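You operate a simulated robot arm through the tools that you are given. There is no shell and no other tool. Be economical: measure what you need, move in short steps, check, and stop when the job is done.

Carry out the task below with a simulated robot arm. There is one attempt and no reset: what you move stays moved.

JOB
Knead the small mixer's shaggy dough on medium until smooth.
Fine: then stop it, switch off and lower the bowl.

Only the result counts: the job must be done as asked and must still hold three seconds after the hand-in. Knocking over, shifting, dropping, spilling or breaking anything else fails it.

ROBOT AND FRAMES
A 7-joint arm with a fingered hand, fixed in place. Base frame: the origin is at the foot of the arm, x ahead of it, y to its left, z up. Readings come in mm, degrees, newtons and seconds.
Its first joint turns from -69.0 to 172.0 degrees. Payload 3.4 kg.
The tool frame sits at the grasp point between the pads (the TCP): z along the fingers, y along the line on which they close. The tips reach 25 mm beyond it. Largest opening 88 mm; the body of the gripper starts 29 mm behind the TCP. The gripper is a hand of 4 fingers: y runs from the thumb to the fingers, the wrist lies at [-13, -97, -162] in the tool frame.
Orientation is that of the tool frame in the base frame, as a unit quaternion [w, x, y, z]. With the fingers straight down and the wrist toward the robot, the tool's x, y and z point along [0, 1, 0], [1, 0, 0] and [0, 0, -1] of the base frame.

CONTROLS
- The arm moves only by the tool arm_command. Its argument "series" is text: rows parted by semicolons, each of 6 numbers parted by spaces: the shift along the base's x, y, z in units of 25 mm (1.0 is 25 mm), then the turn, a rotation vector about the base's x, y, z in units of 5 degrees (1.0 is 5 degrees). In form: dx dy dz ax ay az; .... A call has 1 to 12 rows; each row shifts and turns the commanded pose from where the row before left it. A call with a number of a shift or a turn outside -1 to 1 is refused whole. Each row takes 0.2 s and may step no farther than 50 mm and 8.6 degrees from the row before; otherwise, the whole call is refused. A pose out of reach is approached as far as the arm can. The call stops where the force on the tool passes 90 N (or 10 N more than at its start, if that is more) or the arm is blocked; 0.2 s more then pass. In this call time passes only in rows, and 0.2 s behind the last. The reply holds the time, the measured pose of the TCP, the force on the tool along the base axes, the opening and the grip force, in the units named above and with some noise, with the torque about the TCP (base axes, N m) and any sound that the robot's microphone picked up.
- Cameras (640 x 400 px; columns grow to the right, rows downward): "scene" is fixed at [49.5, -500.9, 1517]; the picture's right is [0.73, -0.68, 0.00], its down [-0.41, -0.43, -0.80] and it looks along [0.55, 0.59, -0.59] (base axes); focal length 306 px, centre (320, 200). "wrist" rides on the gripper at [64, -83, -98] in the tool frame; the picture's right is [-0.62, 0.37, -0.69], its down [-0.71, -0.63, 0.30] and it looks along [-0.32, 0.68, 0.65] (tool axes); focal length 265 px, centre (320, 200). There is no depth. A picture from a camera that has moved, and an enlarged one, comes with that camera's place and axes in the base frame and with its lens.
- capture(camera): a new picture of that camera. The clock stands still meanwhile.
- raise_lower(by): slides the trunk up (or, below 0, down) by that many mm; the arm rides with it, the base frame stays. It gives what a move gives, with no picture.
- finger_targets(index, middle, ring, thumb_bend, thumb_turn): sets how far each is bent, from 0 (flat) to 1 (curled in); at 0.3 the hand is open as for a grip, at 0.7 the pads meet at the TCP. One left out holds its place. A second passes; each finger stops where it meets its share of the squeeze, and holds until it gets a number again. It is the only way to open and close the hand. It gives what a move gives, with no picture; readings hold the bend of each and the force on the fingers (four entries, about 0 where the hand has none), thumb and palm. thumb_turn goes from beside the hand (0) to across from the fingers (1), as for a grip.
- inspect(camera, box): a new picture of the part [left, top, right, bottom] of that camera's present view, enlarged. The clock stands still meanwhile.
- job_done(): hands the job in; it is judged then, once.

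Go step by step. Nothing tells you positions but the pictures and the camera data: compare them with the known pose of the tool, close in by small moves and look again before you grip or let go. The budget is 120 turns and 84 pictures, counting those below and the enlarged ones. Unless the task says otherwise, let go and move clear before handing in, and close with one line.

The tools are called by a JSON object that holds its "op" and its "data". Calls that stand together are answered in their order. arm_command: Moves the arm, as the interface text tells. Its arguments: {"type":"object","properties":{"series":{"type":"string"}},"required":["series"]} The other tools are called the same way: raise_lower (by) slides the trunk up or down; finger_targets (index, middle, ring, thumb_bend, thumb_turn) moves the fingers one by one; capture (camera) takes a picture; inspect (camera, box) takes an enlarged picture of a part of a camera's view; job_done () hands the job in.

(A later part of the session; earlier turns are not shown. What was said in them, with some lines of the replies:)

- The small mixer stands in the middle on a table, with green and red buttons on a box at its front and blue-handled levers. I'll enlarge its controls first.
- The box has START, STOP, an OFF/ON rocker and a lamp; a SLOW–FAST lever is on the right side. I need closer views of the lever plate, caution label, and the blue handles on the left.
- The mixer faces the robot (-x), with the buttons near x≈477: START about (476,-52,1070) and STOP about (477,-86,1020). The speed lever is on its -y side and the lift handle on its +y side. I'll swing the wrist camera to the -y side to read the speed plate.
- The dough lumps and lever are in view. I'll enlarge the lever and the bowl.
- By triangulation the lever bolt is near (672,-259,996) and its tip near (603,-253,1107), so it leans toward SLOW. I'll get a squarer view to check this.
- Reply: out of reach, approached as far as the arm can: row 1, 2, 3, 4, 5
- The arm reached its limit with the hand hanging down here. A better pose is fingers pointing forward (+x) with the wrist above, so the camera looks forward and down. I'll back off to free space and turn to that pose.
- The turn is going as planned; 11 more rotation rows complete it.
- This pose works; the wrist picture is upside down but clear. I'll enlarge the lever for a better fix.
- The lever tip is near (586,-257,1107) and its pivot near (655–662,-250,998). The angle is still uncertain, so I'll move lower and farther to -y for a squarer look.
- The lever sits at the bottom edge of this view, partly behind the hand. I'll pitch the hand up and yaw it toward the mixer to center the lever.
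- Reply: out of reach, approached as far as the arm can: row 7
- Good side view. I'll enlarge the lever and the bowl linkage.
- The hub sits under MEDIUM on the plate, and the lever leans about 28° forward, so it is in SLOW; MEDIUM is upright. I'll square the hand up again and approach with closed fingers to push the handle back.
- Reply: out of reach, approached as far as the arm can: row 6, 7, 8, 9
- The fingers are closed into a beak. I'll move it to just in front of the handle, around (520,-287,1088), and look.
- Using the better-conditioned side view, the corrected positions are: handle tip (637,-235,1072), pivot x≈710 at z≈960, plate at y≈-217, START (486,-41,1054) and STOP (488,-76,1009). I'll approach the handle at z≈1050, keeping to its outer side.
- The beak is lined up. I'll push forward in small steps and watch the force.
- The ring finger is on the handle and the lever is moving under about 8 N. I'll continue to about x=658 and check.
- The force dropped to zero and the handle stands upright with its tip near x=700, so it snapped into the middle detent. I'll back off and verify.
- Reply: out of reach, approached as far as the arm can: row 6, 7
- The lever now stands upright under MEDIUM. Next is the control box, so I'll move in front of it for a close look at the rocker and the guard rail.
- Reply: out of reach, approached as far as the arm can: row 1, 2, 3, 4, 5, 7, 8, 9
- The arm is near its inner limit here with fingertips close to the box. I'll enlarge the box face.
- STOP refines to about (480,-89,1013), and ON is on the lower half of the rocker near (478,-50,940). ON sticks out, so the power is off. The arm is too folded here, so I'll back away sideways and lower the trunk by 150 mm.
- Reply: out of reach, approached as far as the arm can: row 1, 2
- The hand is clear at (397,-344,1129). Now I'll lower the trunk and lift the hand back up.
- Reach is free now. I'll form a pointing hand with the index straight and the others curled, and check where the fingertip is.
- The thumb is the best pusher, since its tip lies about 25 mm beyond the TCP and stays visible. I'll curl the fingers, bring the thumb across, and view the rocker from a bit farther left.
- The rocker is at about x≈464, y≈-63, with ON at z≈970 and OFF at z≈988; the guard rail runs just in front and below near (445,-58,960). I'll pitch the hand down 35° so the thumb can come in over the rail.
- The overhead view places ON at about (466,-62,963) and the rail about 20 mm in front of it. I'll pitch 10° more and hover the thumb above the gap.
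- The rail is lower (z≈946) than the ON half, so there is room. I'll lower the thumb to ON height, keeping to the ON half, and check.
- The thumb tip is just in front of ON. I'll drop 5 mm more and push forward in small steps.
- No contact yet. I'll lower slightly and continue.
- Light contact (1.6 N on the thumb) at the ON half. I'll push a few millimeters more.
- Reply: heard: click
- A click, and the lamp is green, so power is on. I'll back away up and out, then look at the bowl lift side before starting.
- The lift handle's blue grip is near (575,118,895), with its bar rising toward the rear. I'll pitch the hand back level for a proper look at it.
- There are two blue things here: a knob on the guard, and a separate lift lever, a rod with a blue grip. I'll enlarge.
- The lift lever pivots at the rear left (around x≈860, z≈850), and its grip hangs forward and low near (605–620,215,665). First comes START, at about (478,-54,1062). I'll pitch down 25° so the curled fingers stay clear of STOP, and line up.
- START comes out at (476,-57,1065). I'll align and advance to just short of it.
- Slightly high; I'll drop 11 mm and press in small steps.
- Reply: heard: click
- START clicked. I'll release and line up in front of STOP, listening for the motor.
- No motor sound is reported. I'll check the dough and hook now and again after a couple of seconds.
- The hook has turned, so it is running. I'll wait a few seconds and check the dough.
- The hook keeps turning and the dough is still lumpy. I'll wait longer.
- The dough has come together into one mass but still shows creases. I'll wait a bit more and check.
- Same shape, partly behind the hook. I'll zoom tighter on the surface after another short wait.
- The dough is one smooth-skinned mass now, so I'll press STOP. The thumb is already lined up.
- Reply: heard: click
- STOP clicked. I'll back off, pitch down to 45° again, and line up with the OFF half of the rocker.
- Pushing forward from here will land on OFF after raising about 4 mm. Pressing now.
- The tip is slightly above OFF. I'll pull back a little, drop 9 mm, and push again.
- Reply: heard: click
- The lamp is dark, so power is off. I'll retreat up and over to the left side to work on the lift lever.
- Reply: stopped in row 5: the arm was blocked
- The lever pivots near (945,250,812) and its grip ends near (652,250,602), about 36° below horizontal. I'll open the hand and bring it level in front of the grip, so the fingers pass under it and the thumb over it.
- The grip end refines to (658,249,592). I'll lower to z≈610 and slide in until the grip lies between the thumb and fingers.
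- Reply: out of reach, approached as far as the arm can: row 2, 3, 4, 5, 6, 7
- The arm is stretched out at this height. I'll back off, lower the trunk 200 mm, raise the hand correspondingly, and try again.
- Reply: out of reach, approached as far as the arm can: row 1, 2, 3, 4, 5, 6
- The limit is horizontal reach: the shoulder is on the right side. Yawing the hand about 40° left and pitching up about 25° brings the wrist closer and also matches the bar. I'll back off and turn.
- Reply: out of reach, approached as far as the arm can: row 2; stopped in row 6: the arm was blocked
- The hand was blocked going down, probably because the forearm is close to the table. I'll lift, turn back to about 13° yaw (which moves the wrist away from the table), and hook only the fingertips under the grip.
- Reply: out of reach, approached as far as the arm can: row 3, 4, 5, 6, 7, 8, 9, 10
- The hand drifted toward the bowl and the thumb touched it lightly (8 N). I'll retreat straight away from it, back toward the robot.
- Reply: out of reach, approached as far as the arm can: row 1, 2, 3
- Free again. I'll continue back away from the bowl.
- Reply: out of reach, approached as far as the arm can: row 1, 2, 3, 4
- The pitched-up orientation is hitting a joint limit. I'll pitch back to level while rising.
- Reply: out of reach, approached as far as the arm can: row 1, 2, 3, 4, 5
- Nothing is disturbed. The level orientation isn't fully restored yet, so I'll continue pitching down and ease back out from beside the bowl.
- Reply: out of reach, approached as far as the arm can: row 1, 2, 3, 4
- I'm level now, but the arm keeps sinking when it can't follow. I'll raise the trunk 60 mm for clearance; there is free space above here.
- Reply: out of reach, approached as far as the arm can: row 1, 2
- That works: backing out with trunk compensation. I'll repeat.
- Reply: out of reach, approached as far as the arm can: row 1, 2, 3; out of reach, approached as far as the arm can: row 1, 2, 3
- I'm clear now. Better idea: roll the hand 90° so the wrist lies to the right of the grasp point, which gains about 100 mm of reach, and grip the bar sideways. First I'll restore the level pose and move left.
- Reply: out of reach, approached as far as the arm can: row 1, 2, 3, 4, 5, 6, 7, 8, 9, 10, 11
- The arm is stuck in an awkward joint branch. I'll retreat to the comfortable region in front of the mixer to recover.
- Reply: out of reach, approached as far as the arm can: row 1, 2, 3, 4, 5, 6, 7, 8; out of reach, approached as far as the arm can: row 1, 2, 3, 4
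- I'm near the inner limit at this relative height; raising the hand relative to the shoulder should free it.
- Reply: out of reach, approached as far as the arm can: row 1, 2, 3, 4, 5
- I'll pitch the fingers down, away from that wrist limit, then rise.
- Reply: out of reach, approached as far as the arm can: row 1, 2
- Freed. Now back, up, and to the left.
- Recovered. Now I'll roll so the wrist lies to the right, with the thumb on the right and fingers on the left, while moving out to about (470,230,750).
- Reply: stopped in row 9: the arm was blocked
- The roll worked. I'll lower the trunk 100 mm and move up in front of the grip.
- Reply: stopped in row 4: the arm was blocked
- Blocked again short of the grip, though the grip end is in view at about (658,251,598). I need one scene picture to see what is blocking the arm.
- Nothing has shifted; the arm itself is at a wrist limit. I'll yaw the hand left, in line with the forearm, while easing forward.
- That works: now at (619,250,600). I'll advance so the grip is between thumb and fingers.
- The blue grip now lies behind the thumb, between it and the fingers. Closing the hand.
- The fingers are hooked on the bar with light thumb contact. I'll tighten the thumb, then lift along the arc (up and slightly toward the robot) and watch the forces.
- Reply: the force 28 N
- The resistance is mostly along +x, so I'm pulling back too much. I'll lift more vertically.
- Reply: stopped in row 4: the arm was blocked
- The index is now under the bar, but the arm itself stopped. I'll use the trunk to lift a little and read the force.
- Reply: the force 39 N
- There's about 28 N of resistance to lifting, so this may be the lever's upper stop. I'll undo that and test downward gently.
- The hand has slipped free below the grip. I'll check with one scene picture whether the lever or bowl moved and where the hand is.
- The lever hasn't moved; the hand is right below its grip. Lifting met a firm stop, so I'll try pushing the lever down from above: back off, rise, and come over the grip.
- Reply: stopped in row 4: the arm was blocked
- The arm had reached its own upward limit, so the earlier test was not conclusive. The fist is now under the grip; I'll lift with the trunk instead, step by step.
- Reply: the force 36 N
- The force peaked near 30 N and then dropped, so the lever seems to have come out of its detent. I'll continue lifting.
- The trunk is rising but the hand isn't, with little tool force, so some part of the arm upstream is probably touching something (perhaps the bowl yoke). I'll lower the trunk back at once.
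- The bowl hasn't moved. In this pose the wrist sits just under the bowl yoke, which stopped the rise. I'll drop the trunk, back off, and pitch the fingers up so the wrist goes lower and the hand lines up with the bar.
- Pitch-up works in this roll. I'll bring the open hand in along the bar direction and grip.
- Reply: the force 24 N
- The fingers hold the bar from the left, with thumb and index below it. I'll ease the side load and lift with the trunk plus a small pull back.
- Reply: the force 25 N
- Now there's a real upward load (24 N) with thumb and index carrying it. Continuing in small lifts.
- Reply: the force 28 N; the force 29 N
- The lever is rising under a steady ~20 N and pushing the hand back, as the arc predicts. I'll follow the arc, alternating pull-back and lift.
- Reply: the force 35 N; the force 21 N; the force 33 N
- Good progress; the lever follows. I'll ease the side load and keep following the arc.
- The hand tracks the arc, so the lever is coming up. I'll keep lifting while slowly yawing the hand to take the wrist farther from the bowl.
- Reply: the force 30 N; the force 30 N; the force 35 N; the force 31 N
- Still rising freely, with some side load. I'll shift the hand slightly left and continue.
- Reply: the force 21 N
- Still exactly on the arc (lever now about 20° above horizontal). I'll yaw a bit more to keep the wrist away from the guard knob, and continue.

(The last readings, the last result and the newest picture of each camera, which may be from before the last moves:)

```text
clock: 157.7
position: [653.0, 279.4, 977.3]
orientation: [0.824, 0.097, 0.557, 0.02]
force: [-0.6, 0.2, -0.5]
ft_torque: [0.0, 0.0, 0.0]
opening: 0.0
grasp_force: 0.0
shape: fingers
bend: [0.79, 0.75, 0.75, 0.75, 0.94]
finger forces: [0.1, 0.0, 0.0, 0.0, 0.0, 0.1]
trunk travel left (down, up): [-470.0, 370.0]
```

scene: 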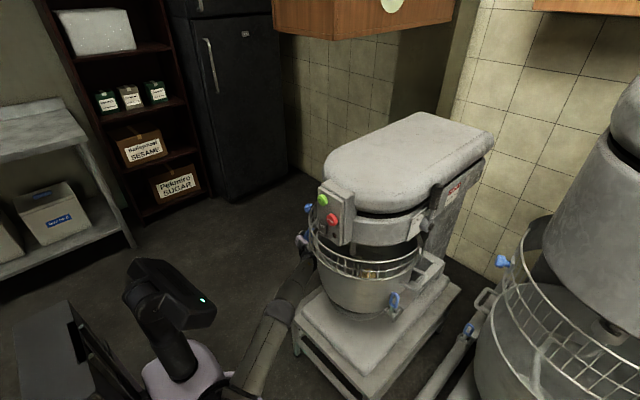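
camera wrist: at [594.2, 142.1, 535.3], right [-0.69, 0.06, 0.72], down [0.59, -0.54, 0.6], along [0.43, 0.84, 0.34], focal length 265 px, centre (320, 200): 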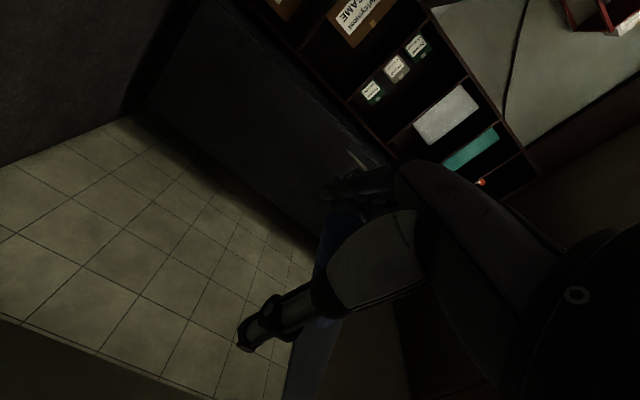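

I lost contact when shifting left; the lever should be about 20° above horizontal. I'll go around its end, come back underneath, and lift until I feel the stop.

{"op": "arm_command", "data": {"series": "-0.9 0 0 0 0 0;-0.9 0 0 0 0 0;-0.9 0 0 0 0 0;-0.9 0 0 0 0 0;-0.3 0 0 0 0 0"}}

{"op": "raise_lower", "data": {"by": -130}}

{"op": "arm_command", "data": {"series": "0 -0.6 0 0 0 0;0 -0.5 0 0 0 0;0.8 0 0 0 0 0;0.8 0 0 0 0 0;0.8 0 0 0 0 0;0.8 0 0 0 0 0"}}

```text
clock: 159.1
position: [575.3, 258.5, 967.2]
orientation: [0.81, 0.117, 0.574, 0.009]
force: [-0.1, 0.0, 0.0]
ft_torque: [-0.01, 0.0, 0.01]
opening: 0.2
grasp_force: 0.1
shape: fingers
bend: [0.79, 0.75, 0.75, 0.75, 0.94]
finger forces: [0.0, 0.0, 0.0, 0.0, 0.0, 0.0]
trunk travel left (down, up): [-470.0, 370.0]
stopped in row 5: the arm was blocked; the commanded pose is now the measured one
```

```text
clock: 160.7
position: [575.5, 258.8, 839.3]
orientation: [0.812, 0.116, 0.573, 0.009]
force: [-0.3, 0.4, -0.1]
ft_torque: [0.03, -0.01, 0.0]
opening: 0.1
grasp_force: 0.1
shape: fingers
bend: [0.79, 0.75, 0.75, 0.75, 0.94]
finger forces: [0.0, 0.0, 0.0, 0.0, 0.1, 0.0]
trunk travel left (down, up): [-340.0, 500.0]
```

```text
clock: 162.1
position: [660.3, 221.7, 842.4]
orientation: [0.81, 0.126, 0.572, 0.007]
force: [0.3, 0.1, 0.8]
ft_torque: [0.02, -0.02, 0.02]
opening: 0.0
grasp_force: 0.1
shape: fingers
bend: [0.79, 0.75, 0.75, 0.75, 0.94]
finger forces: [0.0, 0.0, 0.0, 0.0, 0.1, 0.0]
trunk travel left (down, up): [-340.0, 500.0]
```

Now under where the bar should be. I'll shift back to y≈250 and lift in steps to feel for it.

{"op": "arm_command", "data": {"series": "-0.2 0.5 0 0 0 0;-0.2 0.6 0 0 0 0"}}

{"op": "raise_lower", "data": {"by": 30}}

{"op": "raise_lower", "data": {"by": 25}}

{"op": "raise_lower", "data": {"by": 20}}

```text
clock: 162.7
position: [645.9, 257.9, 834.7]
orientation: [0.812, 0.115, 0.572, 0.006]
force: [0.5, -0.5, -0.2]
ft_torque: [-0.02, 0.01, -0.04]
opening: 0.0
grasp_force: 0.0
shape: fingers
bend: [0.79, 0.75, 0.75, 0.75, 0.94]
finger forces: [0.1, 0.1, 0.0, 0.0, 0.0, 0.0]
trunk travel left (down, up): [-340.0, 500.0]
```

```text
clock: 163.4
position: [644.8, 257.9, 867.9]
orientation: [0.811, 0.116, 0.573, 0.008]
force: [-0.4, -0.4, 0.6]
ft_torque: [0.01, 0.0, 0.01]
opening: 0.1
grasp_force: 0.1
shape: fingers
bend: [0.79, 0.75, 0.75, 0.75, 0.94]
finger forces: [0.1, 0.0, 0.0, 0.0, 0.0, 0.0]
trunk travel left (down, up): [-370.0, 470.0]
```

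```text
clock: 164.2
position: [643.7, 258.7, 892.6]
orientation: [0.812, 0.117, 0.572, 0.009]
force: [-0.6, -1.3, 0.2]
ft_torque: [0.0, 0.0, 0.02]
opening: 0.1
grasp_force: 0.1
shape: fingers
bend: [0.79, 0.75, 0.75, 0.75, 0.94]
finger forces: [0.1, 0.0, 0.1, 0.0, 0.1, 0.1]
trunk travel left (down, up): [-395.0, 445.0]
```

```text
clock: 164.8
position: [644.9, 256.6, 910.9]
orientation: [0.812, 0.117, 0.572, 0.009]
force: [0.6, -0.1, -0.4]
ft_torque: [0.0, 0.0, 0.01]
opening: 0.0
grasp_force: 0.1
shape: fingers
bend: [0.79, 0.75, 0.75, 0.75, 0.94]
finger forces: [0.0, 0.0, 0.1, 0.0, 0.0, 0.0]
trunk travel left (down, up): [-415.0, 425.0]
```

Not felt yet; continuing up.

{"op": "raise_lower", "data": {"by": 25}}

{"op": "raise_lower", "data": {"by": 25}}

{"op": "raise_lower", "data": {"by": 25}}

```text
clock: 165.5
position: [645.8, 258.2, 937.6]
orientation: [0.812, 0.117, 0.572, 0.008]
force: [-0.2, 0.3, 0.0]
ft_torque: [0.01, -0.03, 0.0]
opening: 0.2
grasp_force: 0.2
shape: fingers
bend: [0.79, 0.75, 0.75, 0.75, 0.94]
finger forces: [0.1, 0.0, 0.0, 0.0, 0.0, 0.0]
trunk travel left (down, up): [-440.0, 400.0]
```

```text
clock: 166.2
position: [643.9, 256.7, 963.4]
orientation: [0.812, 0.118, 0.572, 0.009]
force: [0.4, 0.0, -0.7]
ft_torque: [0.01, 0.04, -0.03]
opening: 0.0
grasp_force: 0.1
shape: fingers
bend: [0.79, 0.75, 0.75, 0.75, 0.94]
finger forces: [0.0, 0.0, 0.0, 0.0, 0.0, 0.0]
trunk travel left (down, up): [-465.0, 375.0]
```

```text
clock: 167.0
position: [644.5, 264.4, 982.8]
orientation: [0.81, 0.111, 0.576, 0.008]
force: [-11.8, 10.8, -16.9]
ft_torque: [0.09, -0.11, -0.14]
opening: 0.0
grasp_force: 13.9
shape: fingers
bend: [0.79, 0.78, 0.76, 0.75, 0.94]
finger forces: [0.1, 22.0, 5.1, 0.0, 0.0, 0.1]
trunk travel left (down, up): [-490.0, 350.0]
```

Contact with the bar at a height matching about 36° above horizontal, mirroring the start. I'll press up a little more to confirm the stop.

{"op": "raise_lower", "data": {"by": 8}}

{"op": "raise_lower", "data": {"by": 8}}

```text
clock: 167.5
position: [644.7, 263.8, 987.6]
orientation: [0.809, 0.111, 0.577, 0.008]
force: [-9.6, 13.8, -25.6]
ft_torque: [0.27, -0.15, -0.2]
opening: 0.2
grasp_force: 14.9
shape: fingers
bend: [0.79, 0.8, 0.75, 0.75, 0.94]
finger forces: [0.0, 29.2, 1.2, 0.0, 0.1, 0.1]
trunk travel left (down, up): [-498.0, 342.0]
```

```text
clock: 168.1
position: [644.0, 262.6, 1002.4]
orientation: [0.813, 0.114, 0.572, 0.008]
force: [-13.1, 14.5, -7.3]
ft_torque: [0.05, 0.01, 0.05]
opening: 0.0
grasp_force: 20.3
shape: fingers
bend: [0.79, 0.76, 0.75, 0.79, 0.94]
finger forces: [18.5, 10.3, 0.0, 0.1, 10.2, 0.0]
trunk travel left (down, up): [-506.0, 334.0]
```

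I'll lower and back the hand well clear, then use the last picture to check the lever and bowl.

{"op": "raise_lower", "data": {"by": -40}}

{"op": "arm_command", "data": {"series": "-0.9 0 0 0 0 0;-0.9 0 0 0 0 0;-0.9 0 0 0 0 0;-0.9 0 0 0 0 0"}}

{"op": "raise_lower", "data": {"by": -120}}

{"op": "inspect", "data": {"camera": "scene", "box": [240, 120, 480, 330]}}

```text
clock: 168.9
position: [628.4, 261.1, 979.5]
orientation: [0.82, 0.115, 0.561, 0.013]
force: [-44.8, 16.1, 34.3]
ft_torque: [-0.29, -0.55, -0.1]
opening: 0.2
grasp_force: 29.3
shape: fingers
bend: [0.79, 0.78, 0.75, 0.79, 0.95]
finger forces: [0.0, 54.5, 0.1, 0.1, 5.1, 0.1]
trunk travel left (down, up): [-466.0, 374.0]
```

```text
clock: 169.9
position: [593.4, 242.7, 878.7]
orientation: [0.754, 0.133, 0.643, -0.007]
force: [0.9, 0.0, 0.0]
ft_torque: [0.0, -0.02, -0.01]
opening: 0.1
grasp_force: 0.1
shape: fingers
bend: [0.78, 0.75, 0.75, 0.78, 0.97]
finger forces: [0.1, 0.0, 0.0, 0.0, 0.0, 0.1]
trunk travel left (down, up): [-466.0, 374.0]
stopped in row 4: the arm was blocked; the commanded pose is now the measured one
```

```text
clock: 171.4
position: [593.9, 243.0, 761.6]
orientation: [0.755, 0.133, 0.642, -0.008]
force: [0.6, 0.4, 0.7]
ft_torque: [0.01, -0.04, 0.0]
opening: 0.0
grasp_force: 0.0
shape: fingers
bend: [0.78, 0.75, 0.75, 0.78, 0.97]
finger forces: [0.0, 0.1, 0.0, 0.0, 0.0, 0.0]
trunk travel left (down, up): [-346.0, 494.0]
```

```text
1.90 times, centred on (360, 225) of scene
camera zoom: at [49.5, -500.9, 1517.0], right [0.73, -0.68, 0.0], down [-0.41, -0.43, -0.8], along [0.55, 0.59, -0.59], focal length 582 px, centre (244, 152)
```

zoom: 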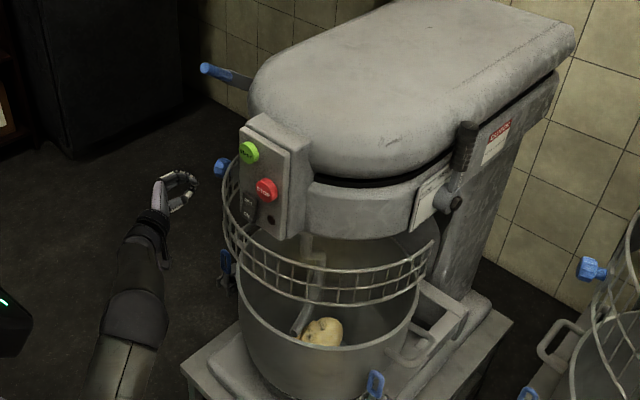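

The bowl is down, well below the guard, the power lamp is dark, and the lift lever is up near (640,250,1004). My withdrawal may have dragged it a few millimeters, so I'll nudge it up against its stop once more with a tight fist.

{"op": "finger_targets", "data": {"index": 1, "middle": 1, "ring": 1, "thumb_bend": 1}}

{"op": "arm_command", "data": {"series": "0.8 0.1 0 0 0 0;0.8 0.1 0 0 0 0;0.7 0 0 0 0 0"}}

{"op": "raise_lower", "data": {"by": 170}}

```text
clock: 172.4
position: [593.6, 241.8, 762.0]
orientation: [0.755, 0.133, 0.642, -0.008]
force: [0.1, -0.3, -0.4]
ft_torque: [-0.01, 0.0, -0.03]
opening: 1.8
grasp_force: 0.0
shape: fingers
bend: [0.89, 1.0, 1.0, 0.94, 0.94]
finger forces: [0.1, 0.1, 0.0, 0.1, 0.0, 0.1]
trunk travel left (down, up): [-346.0, 494.0]
```

```text
clock: 173.2
position: [650.0, 252.3, 758.4]
orientation: [0.755, 0.127, 0.643, -0.008]
force: [-0.2, 0.3, 1.0]
ft_torque: [0.0, -0.03, -0.02]
opening: 1.5
grasp_force: 0.0
shape: fingers
bend: [0.89, 1.0, 1.0, 0.94, 0.94]
finger forces: [0.0, 0.0, 0.0, 0.0, 0.0, 0.1]
trunk travel left (down, up): [-346.0, 494.0]
```

```text
clock: 175.1
position: [649.8, 250.2, 929.5]
orientation: [0.755, 0.128, 0.642, -0.008]
force: [0.1, 0.1, 0.3]
ft_torque: [-0.03, 0.0, -0.03]
opening: 1.7
grasp_force: 0.1
shape: fingers
bend: [0.89, 1.0, 1.0, 0.94, 0.94]
finger forces: [0.1, 0.0, 0.0, 0.1, 0.0, 0.0]
trunk travel left (down, up): [-516.0, 324.0]
```

{"op": "raise_lower", "data": {"by": 20}}

{"op": "raise_lower", "data": {"by": 15}}

{"op": "raise_lower", "data": {"by": 10}}

```text
clock: 175.8
position: [649.3, 251.6, 949.6]
orientation: [0.755, 0.128, 0.643, -0.008]
force: [0.8, 0.0, 0.0]
ft_torque: [-0.01, -0.04, -0.01]
opening: 1.5
grasp_force: 0.0
shape: fingers
bend: [0.89, 1.0, 1.0, 0.94, 0.94]
finger forces: [0.0, 0.0, 0.0, 0.0, 0.0, 0.1]
trunk travel left (down, up): [-536.0, 304.0]
```

```text
clock: 176.4
position: [648.8, 250.7, 963.6]
orientation: [0.756, 0.128, 0.642, -0.008]
force: [-0.3, 0.4, 0.3]
ft_torque: [0.04, -0.03, -0.01]
opening: 1.5
grasp_force: 0.0
shape: fingers
bend: [0.89, 1.0, 1.0, 0.94, 0.94]
finger forces: [0.0, 0.1, 0.1, 0.0, 0.0, 0.0]
trunk travel left (down, up): [-551.0, 289.0]
```

```text
clock: 177.0
position: [649.8, 250.6, 974.2]
orientation: [0.756, 0.129, 0.642, -0.007]
force: [0.6, -0.1, 0.2]
ft_torque: [0.01, -0.01, 0.02]
opening: 1.9
grasp_force: 0.0
shape: fingers
bend: [0.89, 1.0, 1.0, 0.94, 0.94]
finger forces: [0.1, 0.0, 0.0, 0.0, 0.0, 0.0]
trunk travel left (down, up): [-561.0, 279.0]
```

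No contact yet, so the bar has not dropped below its earlier height. I'll go a little further up.

{"op": "raise_lower", "data": {"by": 10}}

{"op": "raise_lower", "data": {"by": 8}}

{"op": "raise_lower", "data": {"by": 8}}

```text
clock: 177.5
position: [649.4, 250.3, 985.5]
orientation: [0.755, 0.128, 0.643, -0.008]
force: [0.6, 0.7, 1.0]
ft_torque: [0.03, 0.02, 0.01]
opening: 1.4
grasp_force: 0.2
shape: fingers
bend: [0.89, 1.0, 1.0, 0.94, 0.94]
finger forces: [0.1, 0.0, 0.0, 0.0, 0.0, 0.1]
trunk travel left (down, up): [-571.0, 269.0]
```

```text
clock: 178.1
position: [648.8, 251.5, 992.9]
orientation: [0.756, 0.127, 0.642, -0.007]
force: [-1.3, -0.2, -0.3]
ft_torque: [0.02, 0.01, -0.03]
opening: 1.7
grasp_force: 0.1
shape: fingers
bend: [0.9, 1.0, 1.0, 0.94, 0.94]
finger forces: [0.1, 0.0, 0.0, 0.1, 0.0, 0.1]
trunk travel left (down, up): [-579.0, 261.0]
```

```text
clock: 178.7
position: [650.2, 253.4, 998.8]
orientation: [0.755, 0.127, 0.643, -0.007]
force: [-1.2, 3.9, -6.8]
ft_torque: [-0.02, -0.04, 0.02]
opening: 1.3
grasp_force: 0.0
shape: fingers
bend: [0.91, 1.0, 1.0, 0.95, 0.94]
finger forces: [0.1, 0.0, 0.1, 0.0, 0.0, 0.1]
trunk travel left (down, up): [-587.0, 253.0]
```

{"op": "raise_lower", "data": {"by": 6}}

{"op": "raise_lower", "data": {"by": 5}}

```text
clock: 179.2
position: [649.1, 253.6, 1005.4]
orientation: [0.755, 0.127, 0.643, -0.007]
force: [-0.8, 9.0, -4.9]
ft_torque: [-0.04, 0.03, -0.01]
opening: 1.5
grasp_force: 13.3
shape: fingers
bend: [0.92, 1.0, 1.0, 0.95, 0.94]
finger forces: [26.4, 0.0, 0.0, 0.0, 0.1, 0.0]
trunk travel left (down, up): [-593.0, 247.0]
```

```text
clock: 179.8
position: [648.9, 254.3, 1010.5]
orientation: [0.756, 0.127, 0.643, -0.008]
force: [-6.2, 8.7, -7.2]
ft_torque: [-0.01, 0.02, 0.0]
opening: 2.9
grasp_force: 6.6
shape: fingers
bend: [0.92, 1.0, 1.0, 0.96, 0.94]
finger forces: [0.0, 0.0, 0.1, 0.1, 13.6, 0.0]
trunk travel left (down, up): [-598.0, 242.0]
```

The bar is in contact at full height, so the lever is at its upper end. I'll withdraw gently downward, watching for drag.

{"op": "raise_lower", "data": {"by": -12}}

{"op": "raise_lower", "data": {"by": -20}}

{"op": "raise_lower", "data": {"by": -120}}

{"op": "arm_command", "data": {"series": "-0.8 0 0 0 0 0;-0.8 0 0 0 0 0;-0.8 0 0 0 0 0"}}

```text
clock: 180.4
position: [649.2, 249.7, 998.8]
orientation: [0.756, 0.128, 0.642, -0.007]
force: [-2.3, 3.6, -2.7]
ft_torque: [0.02, 0.02, 0.0]
opening: 2.8
grasp_force: 0.0
shape: fingers
bend: [0.92, 1.0, 1.0, 0.96, 0.94]
finger forces: [0.1, 0.0, 0.1, 0.1, 0.0, 0.1]
trunk travel left (down, up): [-586.0, 254.0]
```

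```text
clock: 181.0
position: [649.5, 250.5, 980.4]
orientation: [0.756, 0.129, 0.642, -0.007]
force: [-0.4, 0.3, -0.1]
ft_torque: [0.01, 0.0, 0.0]
opening: 2.7
grasp_force: 0.0
shape: fingers
bend: [0.92, 1.0, 1.0, 0.96, 0.94]
finger forces: [0.0, 0.1, 0.0, 0.0, 0.0, 0.0]
trunk travel left (down, up): [-566.0, 274.0]
```

```text
clock: 182.5
position: [649.1, 251.6, 859.9]
orientation: [0.755, 0.129, 0.643, -0.007]
force: [-0.4, 0.4, 0.0]
ft_torque: [0.02, 0.0, 0.05]
opening: 3.0
grasp_force: 0.0
shape: fingers
bend: [0.92, 1.0, 1.0, 0.96, 0.94]
finger forces: [0.0, 0.0, 0.1, 0.0, 0.0, 0.0]
trunk travel left (down, up): [-446.0, 394.0]
```

```text
clock: 183.3
position: [603.5, 233.4, 846.4]
orientation: [0.744, 0.141, 0.653, -0.018]
force: [0.2, -0.7, -0.5]
ft_torque: [0.0, 0.03, -0.01]
opening: 2.7
grasp_force: 0.1
shape: fingers
bend: [0.92, 1.0, 1.0, 0.96, 0.94]
finger forces: [0.0, 0.1, 0.1, 0.0, 0.0, 0.0]
trunk travel left (down, up): [-446.0, 394.0]
```

The hand came away with no drag and is clear of everything. The dough is kneaded on medium, the mixer is stopped and switched off, and the bowl is down, so I'm handing in.

{"op": "job_done", "data": {}}

```text
The job is handed in.
```

I kneaded the small mixer's dough on medium until it looked smooth. Then I pressed STOP, switched the power off (the lamp went dark) and lowered the bowl with the lift lever. The hand brushed the bowl once at about 8 N, and nothing looked shifted in the pictures.
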